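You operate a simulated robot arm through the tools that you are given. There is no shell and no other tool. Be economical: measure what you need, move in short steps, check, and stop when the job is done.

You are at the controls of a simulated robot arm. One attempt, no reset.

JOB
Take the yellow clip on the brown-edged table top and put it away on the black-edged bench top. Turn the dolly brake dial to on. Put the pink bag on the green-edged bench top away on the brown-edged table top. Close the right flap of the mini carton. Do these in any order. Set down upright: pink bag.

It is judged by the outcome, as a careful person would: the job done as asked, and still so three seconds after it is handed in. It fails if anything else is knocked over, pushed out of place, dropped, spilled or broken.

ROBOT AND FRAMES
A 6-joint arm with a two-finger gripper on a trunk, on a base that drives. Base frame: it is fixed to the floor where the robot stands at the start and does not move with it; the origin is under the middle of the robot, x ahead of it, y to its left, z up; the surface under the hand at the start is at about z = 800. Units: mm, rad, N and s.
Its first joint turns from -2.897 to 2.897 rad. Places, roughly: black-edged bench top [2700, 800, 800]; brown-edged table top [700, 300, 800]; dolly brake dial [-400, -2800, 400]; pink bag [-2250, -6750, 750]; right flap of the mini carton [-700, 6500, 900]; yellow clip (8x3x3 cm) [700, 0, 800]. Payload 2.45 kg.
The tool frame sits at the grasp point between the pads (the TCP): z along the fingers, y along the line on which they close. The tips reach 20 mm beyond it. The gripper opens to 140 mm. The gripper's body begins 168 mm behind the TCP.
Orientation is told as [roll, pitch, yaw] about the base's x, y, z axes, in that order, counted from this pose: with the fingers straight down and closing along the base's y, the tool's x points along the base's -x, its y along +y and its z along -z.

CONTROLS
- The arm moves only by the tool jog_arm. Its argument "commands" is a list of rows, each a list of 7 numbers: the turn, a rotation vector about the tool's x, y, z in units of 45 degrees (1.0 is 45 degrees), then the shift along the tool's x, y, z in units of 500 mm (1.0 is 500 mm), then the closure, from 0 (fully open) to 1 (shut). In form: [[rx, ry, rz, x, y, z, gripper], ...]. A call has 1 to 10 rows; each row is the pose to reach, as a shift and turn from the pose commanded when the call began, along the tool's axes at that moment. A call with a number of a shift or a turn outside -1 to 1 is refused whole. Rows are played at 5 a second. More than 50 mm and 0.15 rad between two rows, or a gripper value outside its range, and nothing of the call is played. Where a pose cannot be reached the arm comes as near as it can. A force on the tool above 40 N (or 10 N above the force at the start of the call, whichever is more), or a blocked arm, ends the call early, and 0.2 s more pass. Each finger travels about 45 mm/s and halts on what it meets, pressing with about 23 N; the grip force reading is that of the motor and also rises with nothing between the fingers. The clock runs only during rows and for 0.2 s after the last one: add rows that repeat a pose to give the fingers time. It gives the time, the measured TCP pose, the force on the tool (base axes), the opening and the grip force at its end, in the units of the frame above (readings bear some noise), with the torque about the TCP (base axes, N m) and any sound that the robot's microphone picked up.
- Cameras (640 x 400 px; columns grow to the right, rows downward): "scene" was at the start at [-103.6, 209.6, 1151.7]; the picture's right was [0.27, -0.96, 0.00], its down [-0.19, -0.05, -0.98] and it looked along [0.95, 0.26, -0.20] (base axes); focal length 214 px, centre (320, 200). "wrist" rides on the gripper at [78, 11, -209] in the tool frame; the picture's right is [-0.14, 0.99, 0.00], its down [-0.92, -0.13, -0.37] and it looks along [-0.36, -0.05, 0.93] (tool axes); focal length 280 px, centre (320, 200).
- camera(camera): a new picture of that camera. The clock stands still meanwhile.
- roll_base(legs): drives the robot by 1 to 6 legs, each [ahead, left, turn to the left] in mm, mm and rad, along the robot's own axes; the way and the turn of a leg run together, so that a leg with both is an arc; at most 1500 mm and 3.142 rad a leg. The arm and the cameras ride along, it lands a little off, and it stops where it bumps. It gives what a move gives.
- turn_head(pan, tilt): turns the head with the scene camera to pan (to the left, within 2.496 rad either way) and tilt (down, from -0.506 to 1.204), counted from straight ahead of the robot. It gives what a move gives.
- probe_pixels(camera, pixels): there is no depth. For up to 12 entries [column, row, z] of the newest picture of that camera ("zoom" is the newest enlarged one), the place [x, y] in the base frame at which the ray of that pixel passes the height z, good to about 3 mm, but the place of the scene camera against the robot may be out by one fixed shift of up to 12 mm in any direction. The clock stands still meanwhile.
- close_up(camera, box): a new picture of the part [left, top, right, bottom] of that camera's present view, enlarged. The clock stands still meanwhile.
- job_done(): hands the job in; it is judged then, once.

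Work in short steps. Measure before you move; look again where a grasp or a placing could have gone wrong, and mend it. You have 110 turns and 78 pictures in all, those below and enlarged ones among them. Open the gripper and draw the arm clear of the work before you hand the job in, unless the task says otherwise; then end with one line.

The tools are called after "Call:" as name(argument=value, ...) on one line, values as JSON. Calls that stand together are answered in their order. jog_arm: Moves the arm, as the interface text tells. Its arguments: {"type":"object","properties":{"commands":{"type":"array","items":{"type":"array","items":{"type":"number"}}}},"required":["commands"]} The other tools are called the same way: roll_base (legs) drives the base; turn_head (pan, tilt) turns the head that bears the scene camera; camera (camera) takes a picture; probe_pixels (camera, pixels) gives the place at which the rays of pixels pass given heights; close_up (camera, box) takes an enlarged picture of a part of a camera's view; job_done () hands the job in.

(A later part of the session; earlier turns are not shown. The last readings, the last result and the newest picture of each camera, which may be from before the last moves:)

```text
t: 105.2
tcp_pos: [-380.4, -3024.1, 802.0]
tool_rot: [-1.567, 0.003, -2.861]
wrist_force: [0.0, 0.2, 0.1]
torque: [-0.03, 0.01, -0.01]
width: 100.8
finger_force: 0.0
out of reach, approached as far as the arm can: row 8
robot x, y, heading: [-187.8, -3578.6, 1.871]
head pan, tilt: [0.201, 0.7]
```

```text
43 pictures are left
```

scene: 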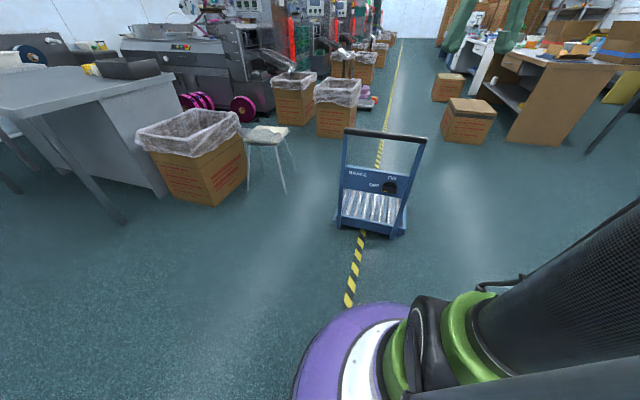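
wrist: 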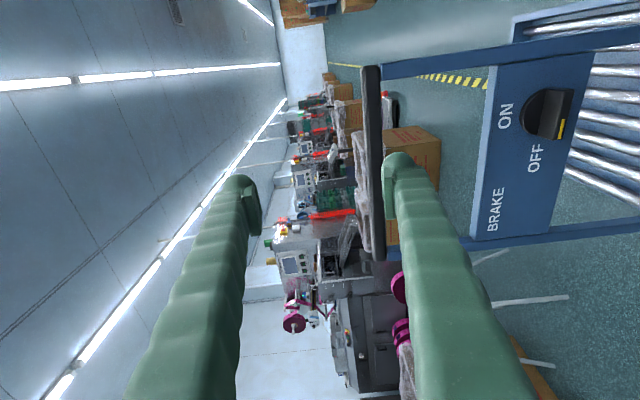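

The tool is horizontal with the fingers closing vertically, and the knob is visible at (548,113). I'll move down to knob height, still short of the panel.

Call:
jog_arm(commands=[[0, 0, 0, 0, 0.09, 0.01, 0.28], [0, 0, 0, 0, 0.18, 0.02, 0.28], [0, 0, 0, 0, 0.27, 0.03, 0.28], [0, 0, 0, 0, 0.36, 0.04, 0.28], [0, 0, 0, 0, 0.45, 0.05, 0.28], [0, 0, 0, 0, 0.54, 0.06, 0.28], [0, 0, 0, 0, 0.63, 0.08, 0.28], [0, 0, 0, 0, 0.7, 0.1, 0.28], [0, 0, 0, 0, 0.7, 0.1, 0.28]])

Call:
camera(camera="wrist")

```text
t: 107.2
tcp_pos: [-403.7, -2919.7, 789.3]
tool_rot: [-1.569, 0.0, -2.862]
wrist_force: [-0.2, -0.2, -0.5]
torque: [-0.02, 0.02, 0.02]
width: 100.8
finger_force: 0.1
out of reach, approached as far as the arm can: row 1, 2, 3, 4, 5, 6, 7, 8, 9
robot x, y, heading: [-188.7, -3578.5, 1.868]
head pan, tilt: [0.201, 0.7]
```

```text
42 pictures are left
```

wrist: 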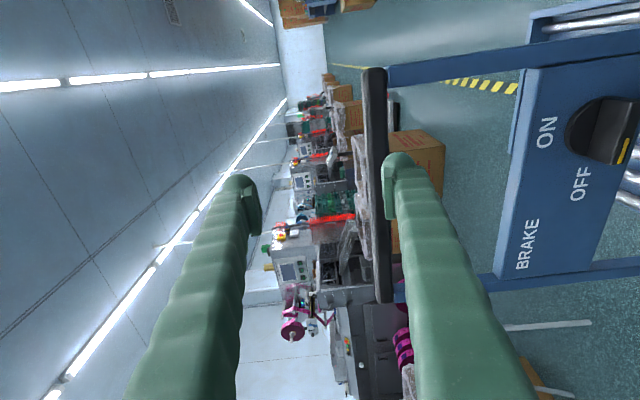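

The arm can't get low with this posture this close in. I'll back the base up 150 mm and try reaching lower with more extension.

Call:
roll_base(legs=[[-150, 0, 0]])

Call:
jog_arm(commands=[[0, 0, 0, 0, 0.04, 0.07, 0.28], [0, 0, 0, 0, 0.09, 0.14, 0.28], [0, 0, 0, 0, 0.17, 0.18, 0.28], [0, 0, 0, 0, 0.26, 0.2, 0.28], [0, 0, 0, 0, 0.35, 0.22, 0.28], [0, 0, 0, 0, 0.44, 0.24, 0.28], [0, 0, 0, 0, 0.53, 0.26, 0.28], [0, 0, 0, 0, 0.62, 0.28, 0.28], [0, 0, 0, 0, 0.674, 0.28, 0.28], [0, 0, 0, 0, 0.674, 0.28, 0.28]])

```text
t: 108.6
tcp_pos: [-358.7, -3065.5, 788.1]
tool_rot: [-1.567, -0.001, -2.857]
wrist_force: [-0.6, 0.7, -0.2]
torque: [0.01, 0.0, 0.02]
width: 101.1
finger_force: 0.1
robot x, y, heading: [-142.1, -3723.2, 1.877]
head pan, tilt: [0.201, 0.7]
```

```text
t: 110.8
tcp_pos: [-438.3, -2796.5, 633.4]
tool_rot: [-1.565, 0.0, -2.859]
wrist_force: [-0.3, 0.5, -0.7]
torque: [0.0, -0.01, -0.02]
width: 100.7
finger_force: 0.0
out of reach, approached as far as the arm can: row 1, 2, 3, 4, 5, 6, 7, 8, 9, 10
robot x, y, heading: [-139.7, -3724.4, 1.878]
head pan, tilt: [0.201, 0.7]
```

With the tool horizontal the reach boundary is above z≈630, so I need a downward tilt. The hand is now near the handle frame, so I'll back the base straight off first and then look.

Call:
roll_base(legs=[[-300, 0, 0]])

Call:
jog_arm(commands=[[0, 0, 0, 0, 0, 0, 0.28], [0, 0, 0, 0, -0.02, 0, 0.28]])

Call:
camera(camera="wrist")

```text
t: 112.9
tcp_pos: [-346.8, -3092.6, 634.0]
tool_rot: [-1.566, 0.0, -2.856]
wrist_force: [-0.1, -1.1, -0.2]
torque: [0.0, -0.03, 0.04]
width: 100.6
finger_force: 0.0
robot x, y, heading: [-49.1, -4020.1, 1.876]
head pan, tilt: [0.201, 0.7]
```

```text
t: 113.5
tcp_pos: [-344.9, -3092.0, 643.1]
tool_rot: [-1.564, -0.001, -2.859]
wrist_force: [-0.4, -0.1, -0.9]
torque: [0.02, 0.01, 0.02]
width: 101.0
finger_force: 0.1
robot x, y, heading: [-50.0, -4021.9, 1.877]
head pan, tilt: [0.201, 0.7]
```

```text
41 pictures are left
```

wrist: 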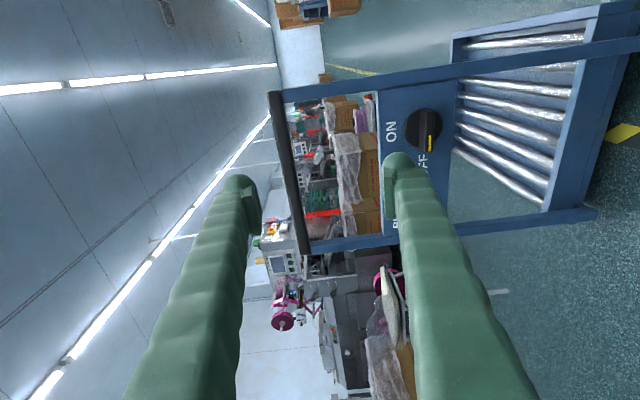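

The base drive re-syncs the command, and nothing was disturbed. I'll tilt the tool 30° down and lower to knob height while still well short of the dolly.

Call:
jog_arm(commands=[[-0.17, 0, 0, 0, 0.0, -0.08, 0.28], [-0.34, 0, 0, 0, 0.05, -0.15, 0.28], [-0.51, 0, 0, 0, 0.12, -0.2, 0.28], [-0.667, 0, 0, 0, 0.2, -0.252, 0.28], [-0.667, 0, 0, 0, 0.28, -0.252, 0.28], [-0.667, 0, 0, 0, 0.346, -0.252, 0.28], [-0.667, 0, 0, 0, 0.346, -0.252, 0.28]])

Call:
camera(camera="wrist")

```text
t: 115.1
tcp_pos: [-320.7, -3179.7, 516.6]
tool_rot: [-1.039, 0.001, -2.855]
wrist_force: [-0.4, 0.7, 0.3]
torque: [0.0, 0.03, -0.02]
width: 100.7
finger_force: 0.0
out of reach, approached as far as the arm can: row 5, 6, 7
robot x, y, heading: [-49.2, -4020.8, 1.876]
head pan, tilt: [0.201, 0.7]
```

```text
40 pictures are left
```

wrist: 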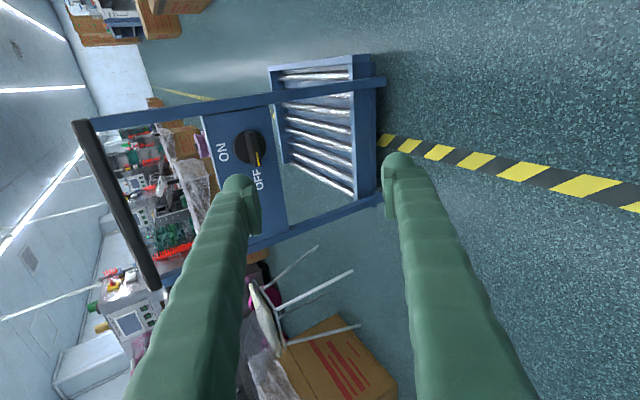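

Call:
probe_pixels(camera="wrist", pixels=[[251, 148, 440], [251, 148, 450], [251, 148, 460], [251, 148, 470], [240, 175, 450], [225, 152, 500], [262, 148, 430], [385, 80, 0], [385, 80, 100], [380, 200, 0], [380, 200, 100], [92, 122, 700]])

Call:
close_up(camera="wrist", box=[190, 90, 290, 190])

```text
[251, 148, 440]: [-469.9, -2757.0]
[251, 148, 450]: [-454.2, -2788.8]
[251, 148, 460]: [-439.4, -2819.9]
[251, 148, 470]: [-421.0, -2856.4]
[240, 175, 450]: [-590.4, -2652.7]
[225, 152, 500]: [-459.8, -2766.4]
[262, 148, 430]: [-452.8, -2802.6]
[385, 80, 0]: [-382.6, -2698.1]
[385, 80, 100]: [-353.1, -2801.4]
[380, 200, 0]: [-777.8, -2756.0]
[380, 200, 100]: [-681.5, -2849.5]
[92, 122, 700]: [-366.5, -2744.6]
```

```text
4.00 times, centred on (240, 140) of wrist
```

zoom: 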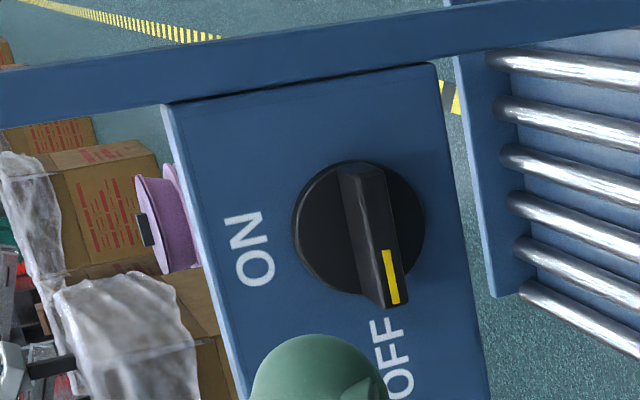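

Bar front centre is confirmed at about (-452,-2786,450), roughly 22 mm thick and 75 mm long. I'll drive 300 mm closer and re-measure.

Call:
roll_base(legs=[[300, 0, 0]])

Call:
jog_arm(commands=[[-0.05, 0, 0, 0, 0, 0, 0.5], [-0.111, 0, 0, 0, 0, 0, 0.62], [-0.111, 0, 0, 0, 0, 0, 0.62], [-0.111, 0, 0, 0, 0, 0, 0.62]])

Call:
camera(camera="wrist")

```text
t: 117.2
tcp_pos: [-410.8, -2888.7, 517.6]
tool_rot: [-1.039, 0.001, -2.859]
wrist_force: [0.2, -0.5, -0.3]
torque: [0.01, -0.02, -0.03]
width: 100.9
finger_force: 0.1
robot x, y, heading: [-142.2, -3733.0, 1.875]
head pan, tilt: [0.201, 0.7]
```

```text
t: 118.2
tcp_pos: [-411.4, -2888.1, 517.7]
tool_rot: [-0.951, 0.0, -2.859]
wrist_force: [0.0, 0.0, -0.1]
torque: [0.03, -0.02, 0.0]
width: 53.5
finger_force: 0.1
robot x, y, heading: [-135.1, -3729.6, 1.869]
head pan, tilt: [0.201, 0.7]
```

```text
38 pictures are left
```

wrist: 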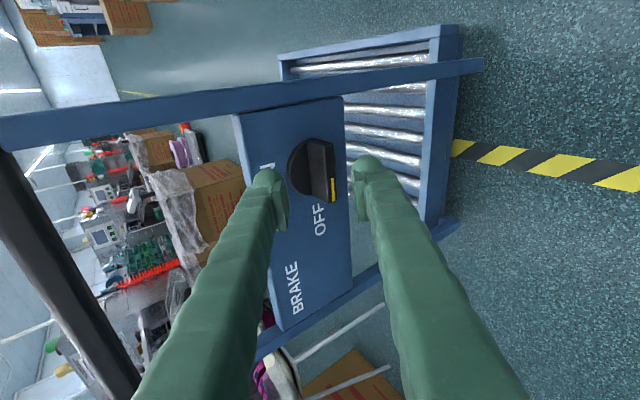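

Call:
probe_pixels(camera="wrist", pixels=[[320, 172, 440], [320, 172, 450], [320, 172, 460], [311, 168, 460], [333, 202, 450], [311, 140, 450], [325, 140, 440], [333, 142, 440]])

Call:
close_up(camera="wrist", box=[260, 110, 380, 220])

```text
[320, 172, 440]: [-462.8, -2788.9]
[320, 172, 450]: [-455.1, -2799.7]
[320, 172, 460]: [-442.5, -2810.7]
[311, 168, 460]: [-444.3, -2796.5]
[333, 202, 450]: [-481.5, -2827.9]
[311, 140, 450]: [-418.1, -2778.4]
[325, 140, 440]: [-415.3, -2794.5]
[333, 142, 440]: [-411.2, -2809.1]
```

```text
3.64 times, centred on (320, 165) of wrist
```

zoom: 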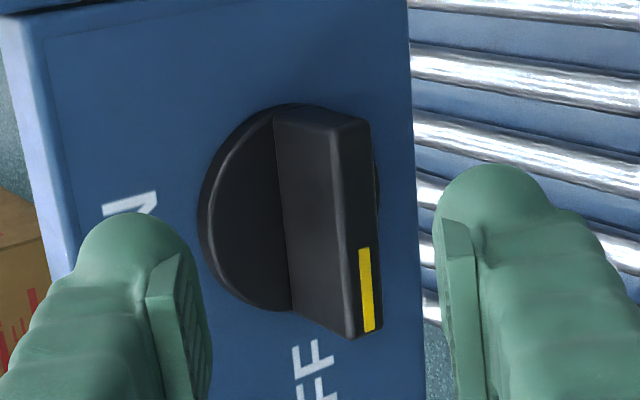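

Call:
probe_pixels(camera="wrist", pixels=[[331.5, 173, 440], [331.5, 173, 450], [331.5, 173, 460], [312, 166.5, 440], [312, 166.5, 450], [312, 166.5, 460], [329, 143, 450], [334, 201, 450]])

```text
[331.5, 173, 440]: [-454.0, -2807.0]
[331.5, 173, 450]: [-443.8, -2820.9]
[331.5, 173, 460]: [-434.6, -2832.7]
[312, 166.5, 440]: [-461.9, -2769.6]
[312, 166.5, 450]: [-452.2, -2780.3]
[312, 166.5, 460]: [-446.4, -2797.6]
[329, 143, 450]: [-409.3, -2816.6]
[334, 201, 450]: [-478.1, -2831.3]
```

The bar front is at F≈(-446,-2819,448) and the disc about 39 mm behind. I'll narrow the fingers to about 40 mm and slide in along the tool axis to straddle the bar.

Call:
jog_arm(commands=[[0, 0, 0, -0.029, 0.025, 0.02, 0.714], [0, 0, 0, -0.029, 0.025, 0.05, 0.714], [0, 0, 0, -0.029, 0.025, 0.08, 0.714], [0, 0, 0, -0.029, 0.025, 0.11, 0.714], [0, 0, 0, -0.029, 0.025, 0.14, 0.714], [0, 0, 0, -0.029, 0.025, 0.14, 0.714]])

Call:
camera(camera="wrist")

```text
t: 119.6
tcp_pos: [-438.6, -2843.2, 466.5]
tool_rot: [-0.951, 0.001, -2.858]
wrist_force: [0.0, -0.2, 0.0]
torque: [0.01, 0.0, 0.04]
width: 40.3
finger_force: 0.0
robot x, y, heading: [-139.4, -3728.6, 1.877]
head pan, tilt: [0.201, 0.7]
```

```text
36 pictures are left
```

wrist: 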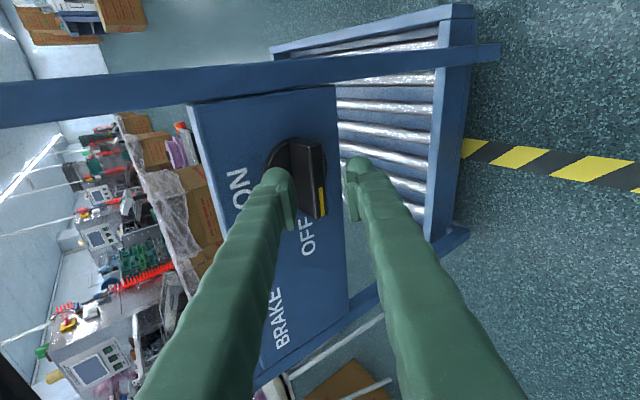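

Lined up, with the bar sitting between the pads. I'll insert the last 27 mm.

Call:
jog_arm(commands=[[0, 0, 0, 0, 0, 0.02, 0.714], [0, 0, 0, 0, 0, 0.04, 0.714], [0, 0, 0, 0, 0, 0.054, 0.714], [0, 0, 0, 0, 0, 0.054, 0.714]])

Call:
close_up(camera="wrist", box=[200, 80, 440, 280])

```text
t: 120.6
tcp_pos: [-444.3, -2824.5, 451.7]
tool_rot: [-0.951, 0.001, -2.86]
wrist_force: [-1.0, 0.0, -0.9]
torque: [0.04, -0.02, -0.01]
width: 39.9
finger_force: 0.1
robot x, y, heading: [-141.2, -3731.5, 1.871]
head pan, tilt: [0.201, 0.7]
```

```text
2.00 times, centred on (320, 180) of wrist
```

zoom: 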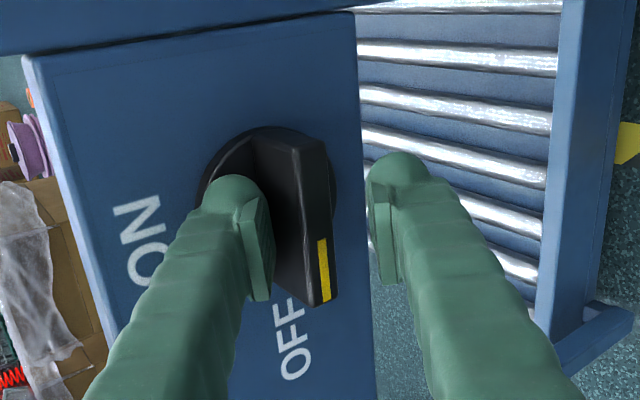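

No contact yet. I'll close on the bar.

Call:
jog_arm(commands=[[0, 0, 0, 0, 0, 0, 0.8], [0, 0, 0, 0, 0, 0, 1], [0, 0, 0, 0, 0, 0, 1], [0, 0, 0, 0, 0, 0, 1]])

Call:
close_up(camera="wrist", box=[200, 80, 440, 280])

```text
t: 121.3
tcp_pos: [-443.9, -2822.3, 455.5]
tool_rot: [-0.957, 0.001, -2.857]
wrist_force: [0.6, 2.0, 31.7]
torque: [0.74, 0.24, -0.16]
width: 22.8
finger_force: 23.6
robot x, y, heading: [-139.0, -3729.0, 1.873]
head pan, tilt: [0.201, 0.7]
stopped in row 3: the force on the tool passed its limit at 44 N (the readings are from after the stop); the commanded pose is now the measured one
```

```text
2.00 times, centred on (320, 180) of wrist
```

zoom: 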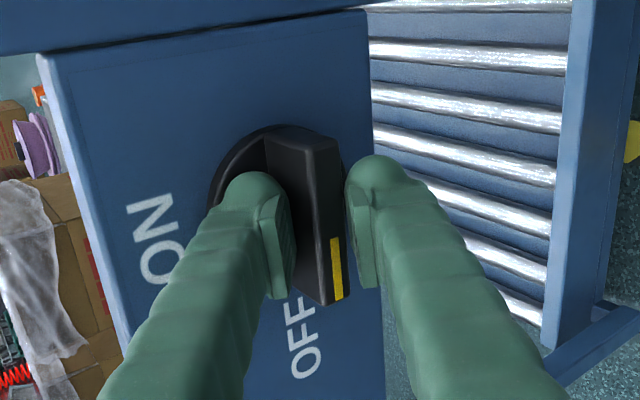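

The bar is gripped at 22.8 mm. I'll loosen slightly to about 27 mm and rotate +45° about the tool axis, clockwise seen from the robot.

Call:
jog_arm(commands=[[0, 0, 0, 0, 0, 0, 0.81], [0, 0, 0.16, 0, 0, 0, 0.81], [0, 0, 0.32, 0, 0, 0, 0.81], [0, 0, 0.48, 0, 0, 0, 0.81], [0, 0, 0.64, 0, 0, 0, 0.81], [0, 0, 0.8, 0, 0, 0, 0.81], [0, 0, 0.96, 0, 0, 0, 0.81]])

Call:
close_up(camera="wrist", box=[200, 80, 440, 280])

```text
t: 122.9
tcp_pos: [-443.6, -2823.1, 454.1]
tool_rot: [-0.799, -0.593, 2.927]
wrist_force: [1.3, -0.4, 1.3]
torque: [0.04, -0.04, -0.04]
width: 27.7
finger_force: 0.9
robot x, y, heading: [-138.8, -3729.8, 1.873]
head pan, tilt: [0.201, 0.7]
```

```text
2.00 times, centred on (320, 180) of wrist
```

zoom: 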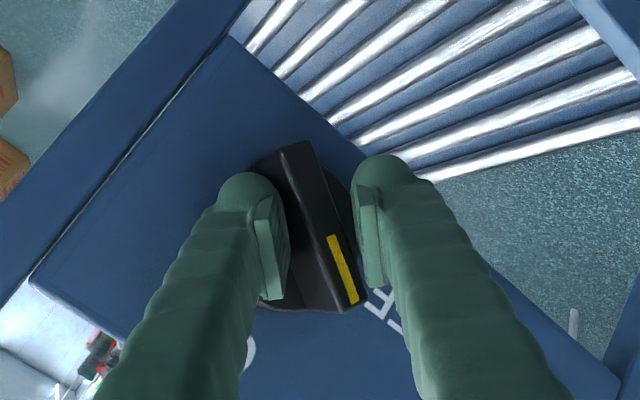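

The bar follows. I'll continue another 45°.

Call:
jog_arm(commands=[[0, 0, 0.16, 0, 0, 0, 0.81], [0, 0, 0.32, 0, 0, 0, 0.81], [0, 0, 0.48, 0, 0, 0, 0.81], [0, 0, 0.64, 0, 0, 0, 0.81], [0, 0, 0.8, 0, 0, 0, 0.81], [0, 0, 0.96, 0, 0, 0, 0.81]])

Call:
close_up(camera="wrist", box=[200, 80, 440, 280])

```text
t: 124.3
tcp_pos: [-444.1, -2822.0, 453.9]
tool_rot: [-0.085, -0.951, 1.959]
wrist_force: [-0.3, 0.1, 0.0]
torque: [0.01, 0.04, -0.01]
width: 26.6
finger_force: 0.1
robot x, y, heading: [-144.0, -3728.1, 1.878]
head pan, tilt: [0.201, 0.7]
```

```text
2.00 times, centred on (320, 180) of wrist
```

zoom: 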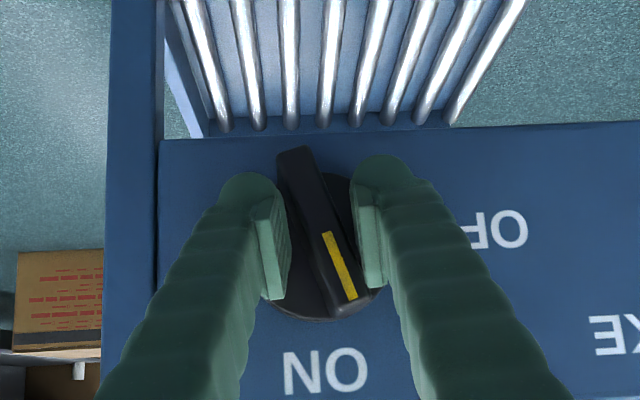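

The bar is about 15° short of ON. I'll rotate about 14° more and then close to align it.

Call:
jog_arm(commands=[[0, 0, 0.15, 0, 0, 0, 0.81], [0, 0, 0.3, 0, 0, 0, 0.81], [0, 0, 0.3, 0, 0, 0, 0.86], [0, 0, 0.3, 0, 0, 0, 0.86]])

Call:
close_up(camera="wrist", box=[200, 80, 440, 280])

```text
t: 125.3
tcp_pos: [-445.9, -2822.6, 453.8]
tool_rot: [0.237, -0.933, 1.562]
wrist_force: [-8.2, -3.7, -0.7]
torque: [0.31, -1.23, 0.02]
width: 24.2
finger_force: 36.2
robot x, y, heading: [-139.5, -3734.4, 1.876]
head pan, tilt: [0.201, 0.7]
```

```text
2.00 times, centred on (320, 180) of wrist
```

zoom: 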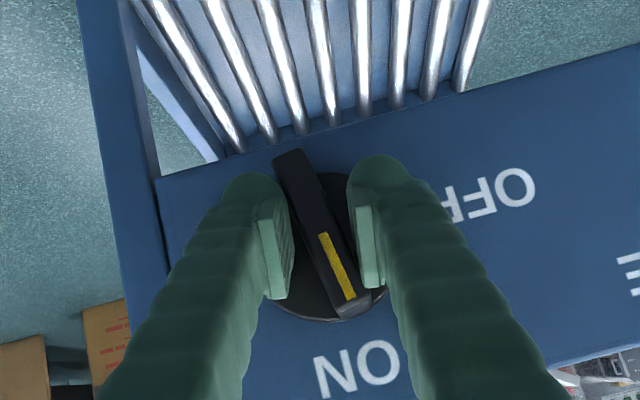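

It's almost at ON (about 5° short). I'll nudge a little more, then open and back off to verify.

Call:
jog_arm(commands=[[0, 0, 0.1, 0, 0, 0, 0.86], [0, 0, 0.2, 0, 0, 0, 0.86], [0, 0, 0.2, 0, 0, 0, 0.86]])

Call:
jog_arm(commands=[[0, 0, -0.1, 0, 0, 0, 0.75], [0, 0, -0.1, 0, 0, 0, 0.68], [0, 0, -0.1, 0, 0, -0.05, 0.68], [0, 0, -0.1, 0, 0, -0.12, 0.68], [0, 0, -0.1, 0, 0, -0.2, 0.68], [0, 0, -0.1, 0, 0, -0.28, 0.68]])

Call:
camera(camera="wrist")

```text
t: 126.3
tcp_pos: [-446.2, -2824.6, 452.2]
tool_rot: [0.425, -0.88, 1.324]
wrist_force: [0.5, -8.5, -6.6]
torque: [0.2, -2.09, -0.2]
width: 27.4
finger_force: 44.5
robot x, y, heading: [-140.5, -3726.1, 1.874]
head pan, tilt: [0.201, 0.7]
stopped in row 3: the force on the tool passed its limit at 41 N (the readings are from after the stop); the commanded pose is now the measured one
```

```text
t: 127.7
tcp_pos: [-414.8, -2935.5, 533.3]
tool_rot: [0.338, -0.909, 1.437]
wrist_force: [0.0, 0.8, -0.1]
torque: [-0.01, -0.01, 0.0]
width: 45.0
finger_force: 0.1
robot x, y, heading: [-138.9, -3732.3, 1.878]
head pan, tilt: [0.201, 0.7]
```

```text
30 pictures are left
```

wrist: 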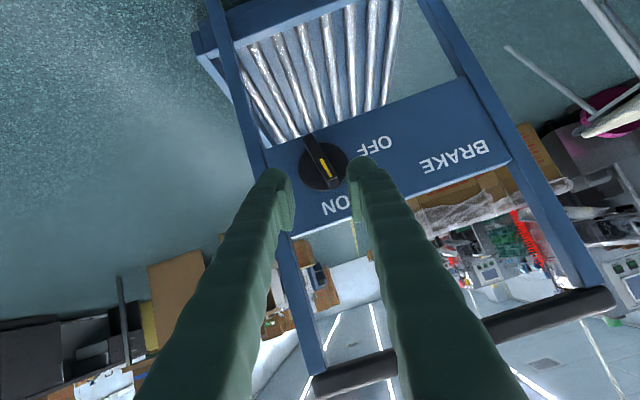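

The bar points to ON and reached a stop. I'll take one head-camera check.

Call:
close_up(camera="scene", box=[320, 100, 440, 200])

```text
4.00 times, centred on (380, 150) of scene
```

zoom: 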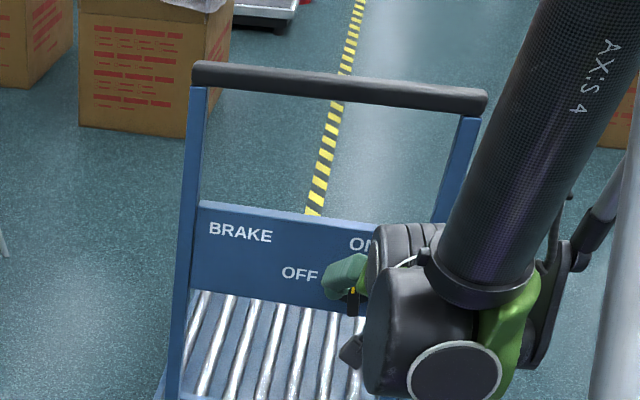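

The yellow tip is up toward ON, so the dial is done. I'll back the base away and return the tool to pointing down.

Call:
roll_base(legs=[[-250, 0, 0]])

Call:
jog_arm(commands=[[0.0185, 0.15, -0.036, 0, 0, -0.09, 0.5], [0.037, 0.301, -0.072, 0, 0, -0.18, 0.3], [0.0555, 0.451, -0.108, 0, 0, -0.27, 0], [0.074, 0.602, -0.1436, 0, 0, -0.36, 0]])

Call:
jog_arm(commands=[[0.0185, 0.15, -0.036, 0, 0, -0.09, 0], [0.037, 0.301, -0.072, 0, 0, -0.18, 0], [0.0555, 0.451, -0.108, 0, 0, -0.27, 0], [0.074, 0.602, -0.1436, 0, 0, -0.36, 0], [0.074, 0.602, -0.1436, 0, 0, -0.45, 0], [0.074, 0.602, -0.1436, 0, 0, -0.53, 0]])

```text
t: 129.5
tcp_pos: [-339.1, -3169.1, 533.7]
tool_rot: [0.338, -0.908, 1.435]
wrist_force: [0.6, 0.4, -0.3]
torque: [-0.01, 0.01, 0.0]
width: 44.8
finger_force: 0.1
robot x, y, heading: [-67.0, -3961.2, 1.871]
head pan, tilt: [0.201, 0.7]
```

```text
t: 130.5
tcp_pos: [-296.8, -3311.8, 637.3]
tool_rot: [0.099, -0.469, 1.707]
wrist_force: [0.6, -0.1, 0.2]
torque: [-0.01, 0.01, -0.01]
width: 130.7
finger_force: 0.0
robot x, y, heading: [-64.6, -3965.0, 1.875]
head pan, tilt: [0.201, 0.7]
```

```text
t: 131.9
tcp_pos: [-254.9, -3425.3, 873.4]
tool_rot: [0.004, -0.002, 1.852]
wrist_force: [-0.3, -0.6, -0.1]
torque: [-0.01, -0.01, -0.01]
width: 139.9
finger_force: 0.0
robot x, y, heading: [-69.5, -3966.6, 1.867]
head pan, tilt: [0.201, 0.7]
```

The tool is down again. I'll lift, turn to face the green bench (-y) and drive closer to look.

Call:
jog_arm(commands=[[0, 0, 0, 0, 0, -0.09, 0], [0, 0, 0, 0, 0, -0.18, 0], [0, 0, 0, 0, 0, -0.27, 0], [0, 0, 0, 0, 0, -0.36, 0]])

Call:
roll_base(legs=[[0, 0, 2.842], [1100, 0, 0], [0, -1200, 0]])

Call:
turn_head(pan=-0.4, tilt=0.35)

Call:
camera(camera="scene")

```text
t: 132.9
tcp_pos: [-253.3, -3422.5, 1054.7]
tool_rot: [0.006, -0.002, 1.848]
wrist_force: [0.1, 0.7, -0.4]
torque: [0.04, 0.03, 0.0]
width: 140.1
finger_force: 0.0
robot x, y, heading: [-65.3, -3969.0, 1.873]
head pan, tilt: [0.201, 0.7]
```

```text
t: 150.7
tcp_pos: [-1272.8, -5599.8, 1053.8]
tool_rot: [0.005, -0.003, -1.615]
wrist_force: [0.2, 0.3, -0.4]
torque: [0.01, -0.01, -0.02]
width: 140.0
finger_force: 0.1
robot x, y, heading: [-1278.4, -5025.7, -1.593]
head pan, tilt: [0.201, 0.7]
```

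```text
t: 151.7
tcp_pos: [-1273.5, -5598.7, 1053.1]
tool_rot: [0.006, -0.002, -1.617]
wrist_force: [-0.1, 0.2, -0.2]
torque: [0.01, 0.01, -0.03]
width: 140.0
finger_force: 0.0
robot x, y, heading: [-1279.2, -5025.1, -1.589]
head pan, tilt: [-0.4, 0.351]
```

```text
28 pictures are left
```

scene: 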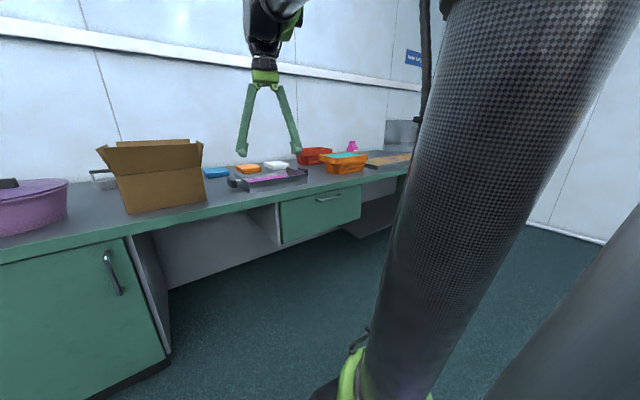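

The pink item is at (352,147), behind the orange bin. I'll probe it and the bench edge.

Call:
probe_pixels(camera="scene", pixels=[[351, 153, 800], [400, 172, 800], [280, 200, 800], [130, 233, 800], [410, 165, 800], [362, 173, 800], [168, 362, 0]])

Call:
close_up(camera="scene", box=[290, 120, 430, 200])

```text
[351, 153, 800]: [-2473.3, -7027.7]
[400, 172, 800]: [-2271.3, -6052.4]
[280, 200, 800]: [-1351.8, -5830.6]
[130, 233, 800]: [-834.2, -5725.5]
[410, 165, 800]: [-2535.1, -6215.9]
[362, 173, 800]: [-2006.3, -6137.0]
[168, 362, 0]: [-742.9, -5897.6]
```

```text
4.57 times, centred on (360, 160) of scene
```

zoom: 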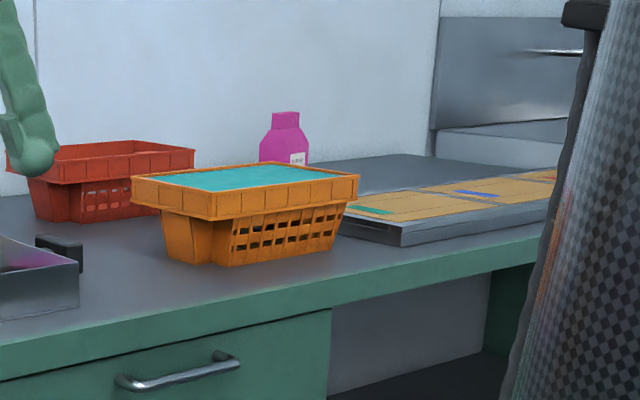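

The bench front runs at about 0.24 slope, so facing it needs heading ≈ -1.807. I'll drive to about 1 m from the bag, square to the bench.

Call:
roll_base(legs=[[0, -717, 0], [0, 0, -0.218], [700, 170, 0]])

Call:
turn_head(pan=0.0, tilt=0.45)

Call:
camera(camera="scene")

```text
t: 159.9
tcp_pos: [-2098.3, -6295.7, 1053.3]
tool_rot: [0.004, 0.0, -1.819]
wrist_force: [0.2, 0.5, -0.4]
torque: [0.02, -0.01, -0.01]
width: 139.9
finger_force: 0.0
robot x, y, heading: [-1986.6, -5733.6, -1.8]
head pan, tilt: [-0.4, 0.351]
```

```text
t: 160.8
tcp_pos: [-2098.0, -6295.2, 1052.7]
tool_rot: [0.005, 0.0, -1.819]
wrist_force: [0.3, -0.3, -0.4]
torque: [0.03, -0.01, 0.0]
width: 140.1
finger_force: 0.0
robot x, y, heading: [-1989.1, -5734.6, -1.795]
head pan, tilt: [0.0, 0.45]
```

```text
26 pictures are left
```

scene: 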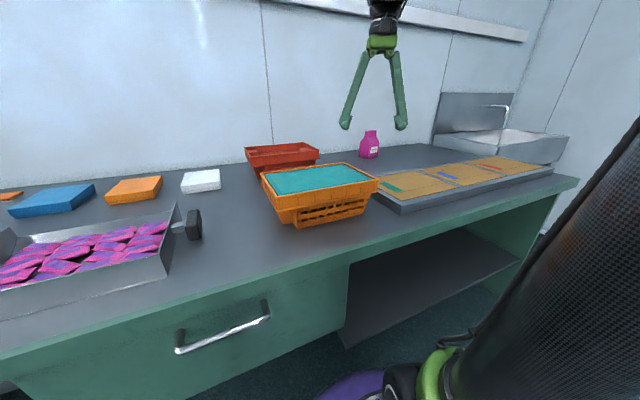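

Call:
probe_pixels(camera="scene", pixels=[[369, 158, 750], [369, 158, 800], [369, 158, 720], [350, 258, 750], [350, 258, 800], [370, 131, 850], [370, 131, 870], [345, 222, 750], [375, 188, 800], [410, 212, 750], [320, 150, 800]])

Call:
close_up(camera="scene", box=[320, 115, 420, 180])

Call:
camera(camera="wrist")

```text
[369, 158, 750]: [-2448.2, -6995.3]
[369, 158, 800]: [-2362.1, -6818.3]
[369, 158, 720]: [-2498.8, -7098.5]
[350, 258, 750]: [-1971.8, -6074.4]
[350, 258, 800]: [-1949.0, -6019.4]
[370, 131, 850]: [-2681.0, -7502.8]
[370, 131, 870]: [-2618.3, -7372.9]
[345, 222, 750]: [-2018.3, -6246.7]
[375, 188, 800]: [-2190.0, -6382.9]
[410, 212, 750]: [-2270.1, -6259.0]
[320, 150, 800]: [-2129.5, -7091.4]
```

```text
6.15 times, centred on (370, 148) of scene
```

zoom: 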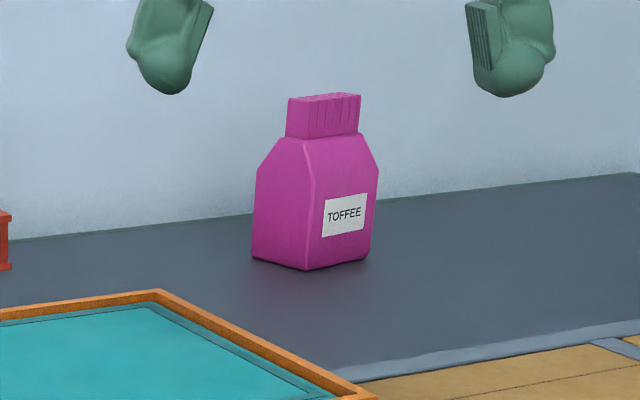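

```text
24 pictures are left
```

wrist: 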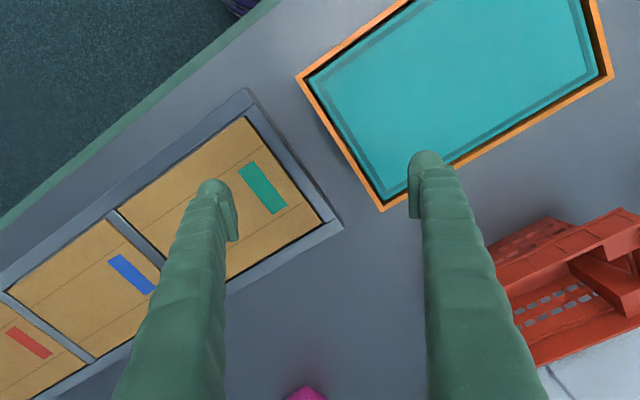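

The bench height is uncertain, so I'll triangulate using the tray corner (scene (402,207), wrist (246,92)) and the bin rim corner.

Call:
probe_pixels(camera="scene", pixels=[[402, 208, 780], [402, 208, 820], [402, 208, 860], [379, 181, 850], [379, 181, 900], [379, 181, 950], [369, 158, 820], [370, 135, 920], [370, 135, 960]])

Call:
probe_pixels(camera="wrist", pixels=[[246, 92, 780], [246, 92, 820], [246, 92, 860], [382, 211, 850], [382, 211, 900], [382, 211, 950], [307, 388, 900], [307, 388, 940], [307, 388, 980], [0, 222, 800], [258, 0, 800]])

```text
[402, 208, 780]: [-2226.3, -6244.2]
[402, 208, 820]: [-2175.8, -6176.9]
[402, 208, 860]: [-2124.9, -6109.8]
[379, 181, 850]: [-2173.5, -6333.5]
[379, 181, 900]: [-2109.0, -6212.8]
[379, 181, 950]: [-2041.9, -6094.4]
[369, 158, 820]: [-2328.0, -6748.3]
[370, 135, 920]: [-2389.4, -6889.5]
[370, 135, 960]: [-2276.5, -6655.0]
```

```text
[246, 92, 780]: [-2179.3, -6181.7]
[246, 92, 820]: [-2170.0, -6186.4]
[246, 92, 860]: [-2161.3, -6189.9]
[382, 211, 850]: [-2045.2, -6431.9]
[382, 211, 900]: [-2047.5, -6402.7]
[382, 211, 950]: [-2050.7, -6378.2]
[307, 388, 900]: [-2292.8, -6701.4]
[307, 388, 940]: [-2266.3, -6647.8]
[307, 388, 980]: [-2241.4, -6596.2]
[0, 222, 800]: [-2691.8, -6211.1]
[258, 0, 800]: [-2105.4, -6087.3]
```

Bench top is z≈800 and the front edge runs through (-2105,-6087)–(-2692,-6211), so square-on heading is -1.36. The bag is near (-2360,-6850). I'll reposition square to the bench.

Call:
roll_base(legs=[[0, -480, 0], [170, 20, 0], [0, 0, 0.435]])

Call:
jog_arm(commands=[[0, 0, 0, -0.09, 0, 0, 0], [0, 0, 0, -0.18, 0, 0, 0], [0, 0, 0, -0.27, 0, 0, 0], [0, 0, 0, -0.36, 0, 0, 0]])

Call:
camera(camera="wrist")

```text
t: 166.0
tcp_pos: [-2336.3, -6353.2, 1053.1]
tool_rot: [0.006, -0.002, -1.38]
wrist_force: [1.0, 0.9, 0.3]
torque: [0.0, 0.04, -0.02]
width: 139.9
finger_force: 0.0
robot x, y, heading: [-2472.9, -5798.7, -1.354]
head pan, tilt: [0.0, 0.45]
```

```text
t: 167.0
tcp_pos: [-2300.1, -6531.2, 1053.3]
tool_rot: [0.006, 0.0, -1.379]
wrist_force: [-1.0, 0.3, 0.3]
torque: [-0.1, -0.03, -0.01]
width: 140.0
finger_force: 0.0
robot x, y, heading: [-2476.0, -5796.4, -1.355]
head pan, tilt: [0.0, 0.45]
```

```text
23 pictures are left
```

wrist: 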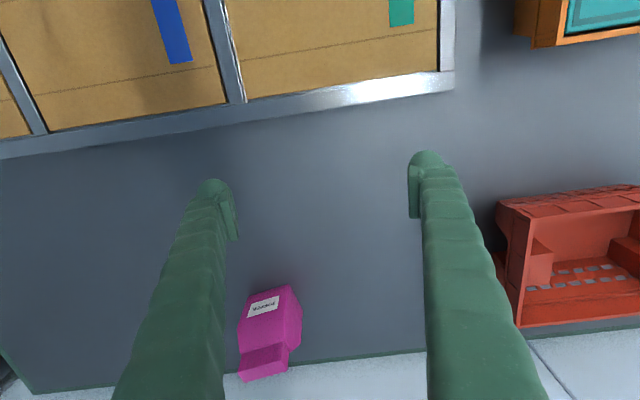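

Call:
probe_pixels(camera="wrist", pixels=[[240, 303, 800], [289, 285, 800], [302, 304, 800], [240, 352, 950], [285, 345, 950], [262, 362, 950], [240, 352, 900], [285, 345, 900], [242, 330, 880], [298, 318, 880], [40, 390, 800], [400, 350, 800]])

Call:
close_up(camera="wrist", box=[210, 270, 330, 390])

```text
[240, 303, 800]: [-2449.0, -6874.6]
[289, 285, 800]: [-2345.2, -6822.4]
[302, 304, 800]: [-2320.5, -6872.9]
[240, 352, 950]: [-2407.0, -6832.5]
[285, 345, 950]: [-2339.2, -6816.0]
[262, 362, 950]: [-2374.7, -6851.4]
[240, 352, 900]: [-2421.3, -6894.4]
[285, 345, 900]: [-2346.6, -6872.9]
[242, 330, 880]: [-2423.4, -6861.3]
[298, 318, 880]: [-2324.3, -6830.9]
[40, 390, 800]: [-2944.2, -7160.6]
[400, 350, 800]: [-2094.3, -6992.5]
```

```text
3.33 times, centred on (270, 330) of wrist
```

zoom: 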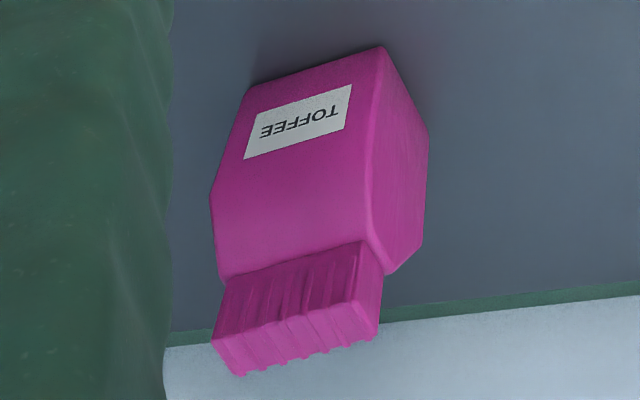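

Bag footprint is about 88×60 mm, centred at (-2375,-6865), with its width along about 20°. It's 1073 mm from the axis, so I'll drive 112 mm forward to bring it into reach.

Call:
roll_base(legs=[[112, 0, 0]])

```text
t: 168.3
tcp_pos: [-2274.6, -6635.5, 1053.2]
tool_rot: [0.005, -0.003, -1.378]
wrist_force: [0.2, 0.7, -0.5]
torque: [-0.01, 0.05, 0.02]
width: 140.4
finger_force: 0.1
robot x, y, heading: [-2455.4, -5900.2, -1.353]
head pan, tilt: [0.0, 0.45]
stopped in leg 1: the robot was blocked; the commanded pose is now the measured one
```

The base touched at 106 mm; it's about 968 mm to the bag. I'll move to a point 130 mm in front of the bag, yaw to match it and lower to z≈865, then slide in.

Call:
jog_arm(commands=[[0, 0, -0.05, -0.039, -0.081, 0, 0], [0, 0, -0.1, -0.078, -0.162, 0, 0], [0, 0, -0.15, -0.117, -0.243, 0, 0], [0, 0, -0.2, -0.156, -0.324, 0, 0], [0, 0, -0.2, -0.156, -0.324, 0.09, 0], [0, 0, -0.2, -0.156, -0.324, 0.18, 0], [0, 0, -0.2, -0.156, -0.324, 0.27, 0], [0, 0, -0.2, -0.156, -0.324, 0.36, 0], [0, 0, -0.2, -0.156, -0.324, 0.366, 0]])

Call:
camera(camera="wrist")

```text
t: 170.3
tcp_pos: [-2417.3, -6743.7, 868.9]
tool_rot: [0.006, -0.003, -1.222]
wrist_force: [0.3, 0.3, -0.7]
torque: [0.0, 0.02, 0.01]
width: 139.9
finger_force: 0.1
robot x, y, heading: [-2449.3, -5898.7, -1.352]
head pan, tilt: [0.0, 0.45]
```

```text
21 pictures are left
```

wrist: 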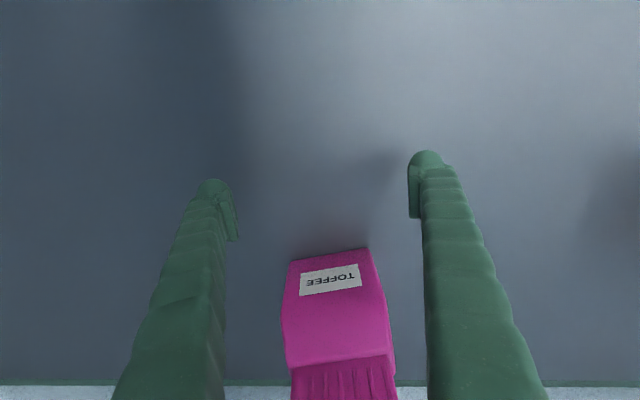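

Call:
probe_pixels(camera="wrist", pixels=[[289, 262, 800], [369, 247, 800], [283, 318, 880], [391, 305, 880]])

```text
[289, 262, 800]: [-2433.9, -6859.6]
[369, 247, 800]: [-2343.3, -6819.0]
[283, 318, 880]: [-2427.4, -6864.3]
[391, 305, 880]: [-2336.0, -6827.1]
```

The bag is centred between the fingers, and its centre is (-2376,-6867). I'll slide in about 120 mm and grip.

Call:
jog_arm(commands=[[0, 0, -0.03, -0.07, -0.003, 0, 0], [0, 0, -0.05, -0.13, -0.006, 0, 0], [0, 0, -0.05, -0.19, -0.006, 0, 0], [0, 0, -0.05, -0.24, -0.006, 0, 0], [0, 0, -0.05, -0.24, -0.006, 0, 0]])

Call:
jog_arm(commands=[[0, 0, 0, 0, 0, 0, 1], [0, 0, 0, 0, 0, 0, 1], [0, 0, 0, 0, 0, 0, 1], [0, 0, 0, 0, 0, 0, 1], [0, 0, 0, 0, 0, 0, 1]])

Call:
camera(camera="wrist")

```text
t: 171.6
tcp_pos: [-2378.2, -6858.1, 870.3]
tool_rot: [0.005, -0.003, -1.182]
wrist_force: [0.9, 0.5, 0.1]
torque: [0.0, -0.03, 0.01]
width: 139.7
finger_force: 0.1
robot x, y, heading: [-2453.5, -5900.5, -1.357]
head pan, tilt: [0.0, 0.45]
```

```text
t: 172.8
tcp_pos: [-2378.2, -6859.2, 870.4]
tool_rot: [0.005, -0.004, -1.182]
wrist_force: [0.1, -0.7, 3.4]
torque: [0.01, 0.02, 0.11]
width: 102.2
finger_force: 23.4
robot x, y, heading: [-2452.0, -5902.8, -1.356]
head pan, tilt: [0.0, 0.45]
```

```text
20 pictures are left
```

wrist: 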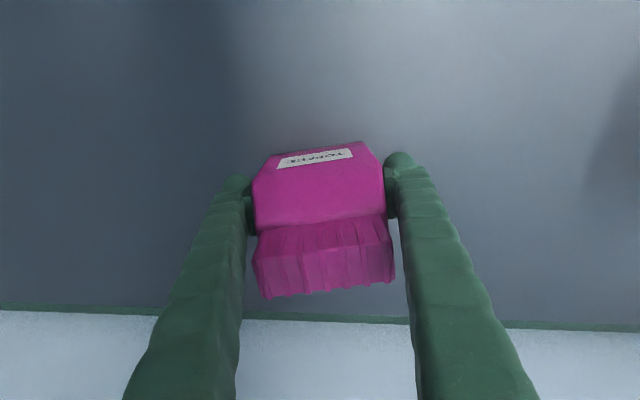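

Gripped at 102 mm. I'll lift, then draw back toward the robot and higher.

Call:
jog_arm(commands=[[0, 0, 0, 0, 0, -0.04, 1], [0, 0, 0, 0, 0, -0.1, 1], [0, 0, 0, 0.06, 0, -0.16, 1], [0, 0, 0, 0.12, 0, -0.22, 1], [0, 0, 0, 0.18, 0, -0.28, 1], [0, 0, 0, 0.25, 0, -0.34, 1], [0, 0, 0, 0.34, 0, -0.36, 1], [0, 0, 0, 0.43, 0, -0.36, 1], [0, 0, 0, 0.52, 0, -0.36, 1], [0, 0, 0, 0.6, 0, -0.36, 1]])

Call:
camera(camera="wrist")

```text
t: 174.9
tcp_pos: [-2495.2, -6579.3, 1047.2]
tool_rot: [0.004, -0.004, -1.181]
wrist_force: [0.3, -0.9, -3.8]
torque: [0.11, 0.0, 0.01]
width: 101.9
finger_force: 22.5
robot x, y, heading: [-2451.2, -5900.8, -1.355]
head pan, tilt: [0.0, 0.45]
```

```text
19 pictures are left
```

wrist: 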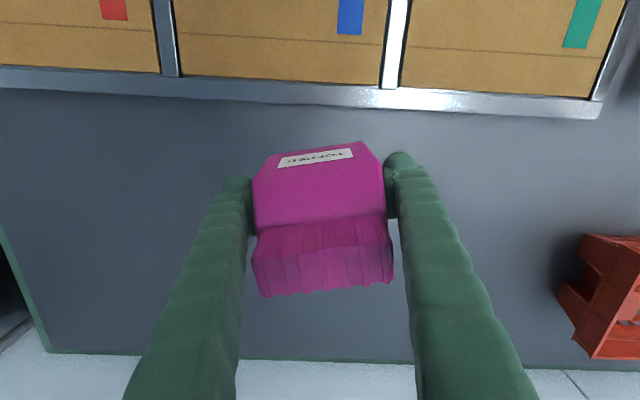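

The bag is held. I'll drive back out: reverse, turn to heading 0, then +x along y≈-5120.

Call:
roll_base(legs=[[-800, 0, 0], [0, 0, 1.355], [1500, 0, 0], [1470, 0, 0]])

```text
t: 196.5
tcp_pos: [994.5, -5428.4, 1047.6]
tool_rot: [0.006, -0.003, 0.135]
wrist_force: [-0.4, -0.5, -2.7]
torque: [0.0, 0.04, 0.02]
width: 101.0
finger_force: 23.0
robot x, y, heading: [347.3, -5216.1, -0.043]
head pan, tilt: [0.0, 0.45]
```

On track. I'll correct the heading and go left up the clear corridor.

Call:
roll_base(legs=[[0, 0, 0.043], [0, 1300, 0], [0, 1200, 0]])

```text
t: 209.2
tcp_pos: [987.8, -2861.2, 1046.8]
tool_rot: [0.004, -0.003, 0.182]
wrist_force: [0.9, -0.3, -3.6]
torque: [-0.03, 0.01, 0.01]
width: 100.8
finger_force: 22.9
robot x, y, heading: [336.3, -2678.0, 0.006]
head pan, tilt: [0.0, 0.45]
```

Call:
roll_base(legs=[[0, 1210, 0], [-1035, 0, 0], [0, 1460, 0]])

```text
t: 227.2
tcp_pos: [-65.2, -172.4, 1046.5]
tool_rot: [0.005, -0.004, 0.195]
wrist_force: [-0.7, 0.3, -3.1]
torque: [-0.01, 0.02, -0.01]
width: 100.6
finger_force: 23.2
robot x, y, heading: [-723.9, 2.4, 0.021]
head pan, tilt: [0.0, 0.45]
```

At (-724,2). I'll swing the hand left by about 330 mm so the bag crosses the table's free middle, then drive up to the table.

Call:
jog_arm(commands=[[0, 0, 0, 0, 0.085, 0, 1], [0, 0, 0, 0, 0.17, 0, 1], [0, 0, 0, 0, 0.255, 0, 1], [0, 0, 0, 0, 0.34, 0, 1], [0, 0, 0, 0, 0.425, 0, 1], [0, 0, 0, 0, 0.51, 0, 1], [0, 0, 0, 0, 0.595, 0, 1], [0, 0, 0, 0, 0.67, 0, 1], [0, 0, 0, 0, 0.67, 0, 1]])

Call:
roll_base(legs=[[715, 0, -0.02]])

Call:
camera(camera="wrist")

```text
t: 229.2
tcp_pos: [-129.9, 156.1, 1051.8]
tool_rot: [0.005, -0.002, 0.194]
wrist_force: [0.6, 0.0, -2.8]
torque: [0.01, 0.02, 0.01]
width: 100.7
finger_force: 23.4
robot x, y, heading: [-718.4, -0.4, 0.02]
head pan, tilt: [0.0, 0.45]
```

```text
t: 233.1
tcp_pos: [590.6, 153.5, 1051.1]
tool_rot: [0.005, -0.006, 0.177]
wrist_force: [-0.6, 0.7, -3.9]
torque: [-0.01, 0.06, 0.02]
width: 100.8
finger_force: 23.4
robot x, y, heading: [-1.4, 8.2, 0.004]
head pan, tilt: [0.0, 0.45]
```

```text
18 pictures are left
```

wrist: 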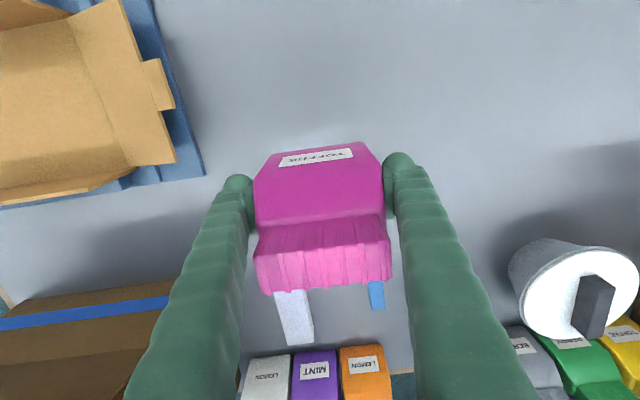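

The spot below (590,153) is free. I'll lower to just above the surface, then gently to contact.

Call:
jog_arm(commands=[[0, 0, 0, 0, 0, 0.08, 1], [0, 0, 0, 0, 0, 0.16, 1], [0, 0, 0, 0, 0, 0.24, 1], [0, 0, 0, 0, 0, 0.31, 1], [0, 0, 0, 0, 0, 0.34, 1], [0, 0, 0, 0, 0, 0.35, 1], [0, 0, 0, 0, 0, 0.358, 1], [0, 0, 0, 0, 0, 0.362, 1], [0, 0, 0, 0, 0, 0.364, 1]])

```text
t: 235.1
tcp_pos: [590.8, 153.6, 869.9]
tool_rot: [0.005, -0.004, 0.176]
wrist_force: [0.2, 0.1, 26.5]
torque: [-0.02, 0.0, -0.01]
width: 101.7
finger_force: 22.8
robot x, y, heading: [-3.0, 9.3, 0.001]
head pan, tilt: [0.0, 0.45]
```

Contact at z 870. I'll release, then rise straight up.

Call:
jog_arm(commands=[[0, 0, 0, 0, 0, -0.001, 0.9], [0, 0, 0, 0, 0, -0.001, 0.1], [0, 0, 0, 0, 0, -0.001, 0.0], [0, 0, 0, 0, 0, -0.001, 0.0], [0, 0, 0, 0, 0, -0.001, 0.0], [0, 0, 0, 0, 0, -0.08, 0.0], [0, 0, 0, 0, 0, -0.17, 0.0], [0, 0, 0, 0, 0, -0.26, 0.0], [0, 0, 0, 0, 0, -0.35, 0.0], [0, 0, 0, 0, 0, -0.42, 0.0]])

Call:
camera(camera="scene")

```text
t: 237.3
tcp_pos: [591.6, 153.4, 1077.5]
tool_rot: [0.007, -0.002, 0.177]
wrist_force: [0.1, 0.2, -0.5]
torque: [0.0, -0.02, -0.04]
width: 140.1
finger_force: 0.1
robot x, y, heading: [0.2, 9.0, 0.001]
head pan, tilt: [0.0, 0.45]
```

```text
17 pictures are left
```

scene: 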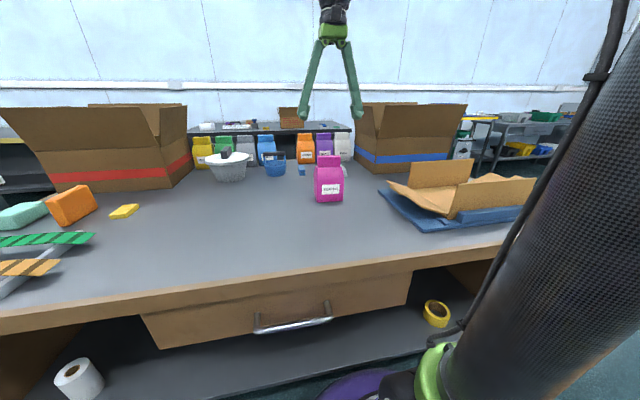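

The bag stands upright on the brown table. I'll back out and look left down the aisle toward the mini carton.

Call:
roll_base(legs=[[-650, 0, 0]])

Call:
turn_head(pan=1.55, tilt=0.25)

Call:
camera(camera="scene")

```text
t: 241.0
tcp_pos: [-63.7, 151.3, 1077.2]
tool_rot: [0.004, -0.003, 0.173]
wrist_force: [0.0, -0.3, 0.1]
torque: [0.01, 0.02, 0.02]
width: 140.0
finger_force: 0.1
robot x, y, heading: [-656.7, 9.5, -0.002]
head pan, tilt: [0.0, 0.45]
```

```text
t: 242.6
tcp_pos: [-63.7, 149.8, 1078.1]
tool_rot: [0.007, -0.002, 0.172]
wrist_force: [-0.7, -0.4, 1.2]
torque: [0.01, -0.02, -0.04]
width: 140.1
finger_force: 0.0
robot x, y, heading: [-658.0, 7.1, -0.002]
head pan, tilt: [1.55, 0.25]
```

```text
16 pictures are left
```

scene: 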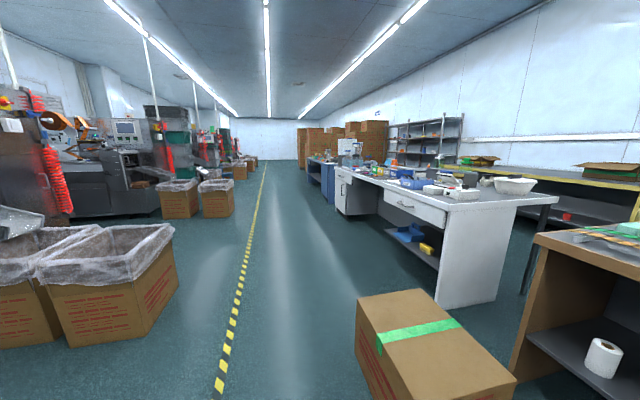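

Call:
close_up(camera="scene", box=[280, 120, 440, 220])

Call:
probe_pixels(camera="scene", pixels=[[358, 302, 300], [357, 350, 0], [306, 176, 0], [321, 197, 0], [336, 215, 0], [438, 307, 0], [219, 395, 0], [178, 280, 0], [232, 217, 0]])

```text
4.00 times, centred on (360, 170) of scene
```

zoom: 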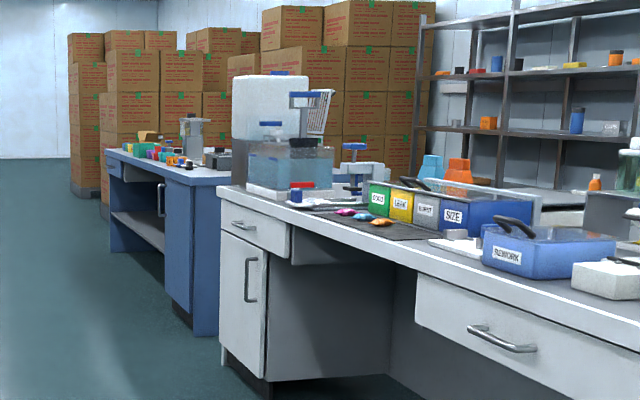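

```text
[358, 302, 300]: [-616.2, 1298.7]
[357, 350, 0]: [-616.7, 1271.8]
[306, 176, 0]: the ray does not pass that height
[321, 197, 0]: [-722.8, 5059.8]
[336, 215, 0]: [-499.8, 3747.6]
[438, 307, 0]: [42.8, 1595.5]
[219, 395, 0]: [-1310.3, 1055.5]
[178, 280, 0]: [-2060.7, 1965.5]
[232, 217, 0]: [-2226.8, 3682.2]
```

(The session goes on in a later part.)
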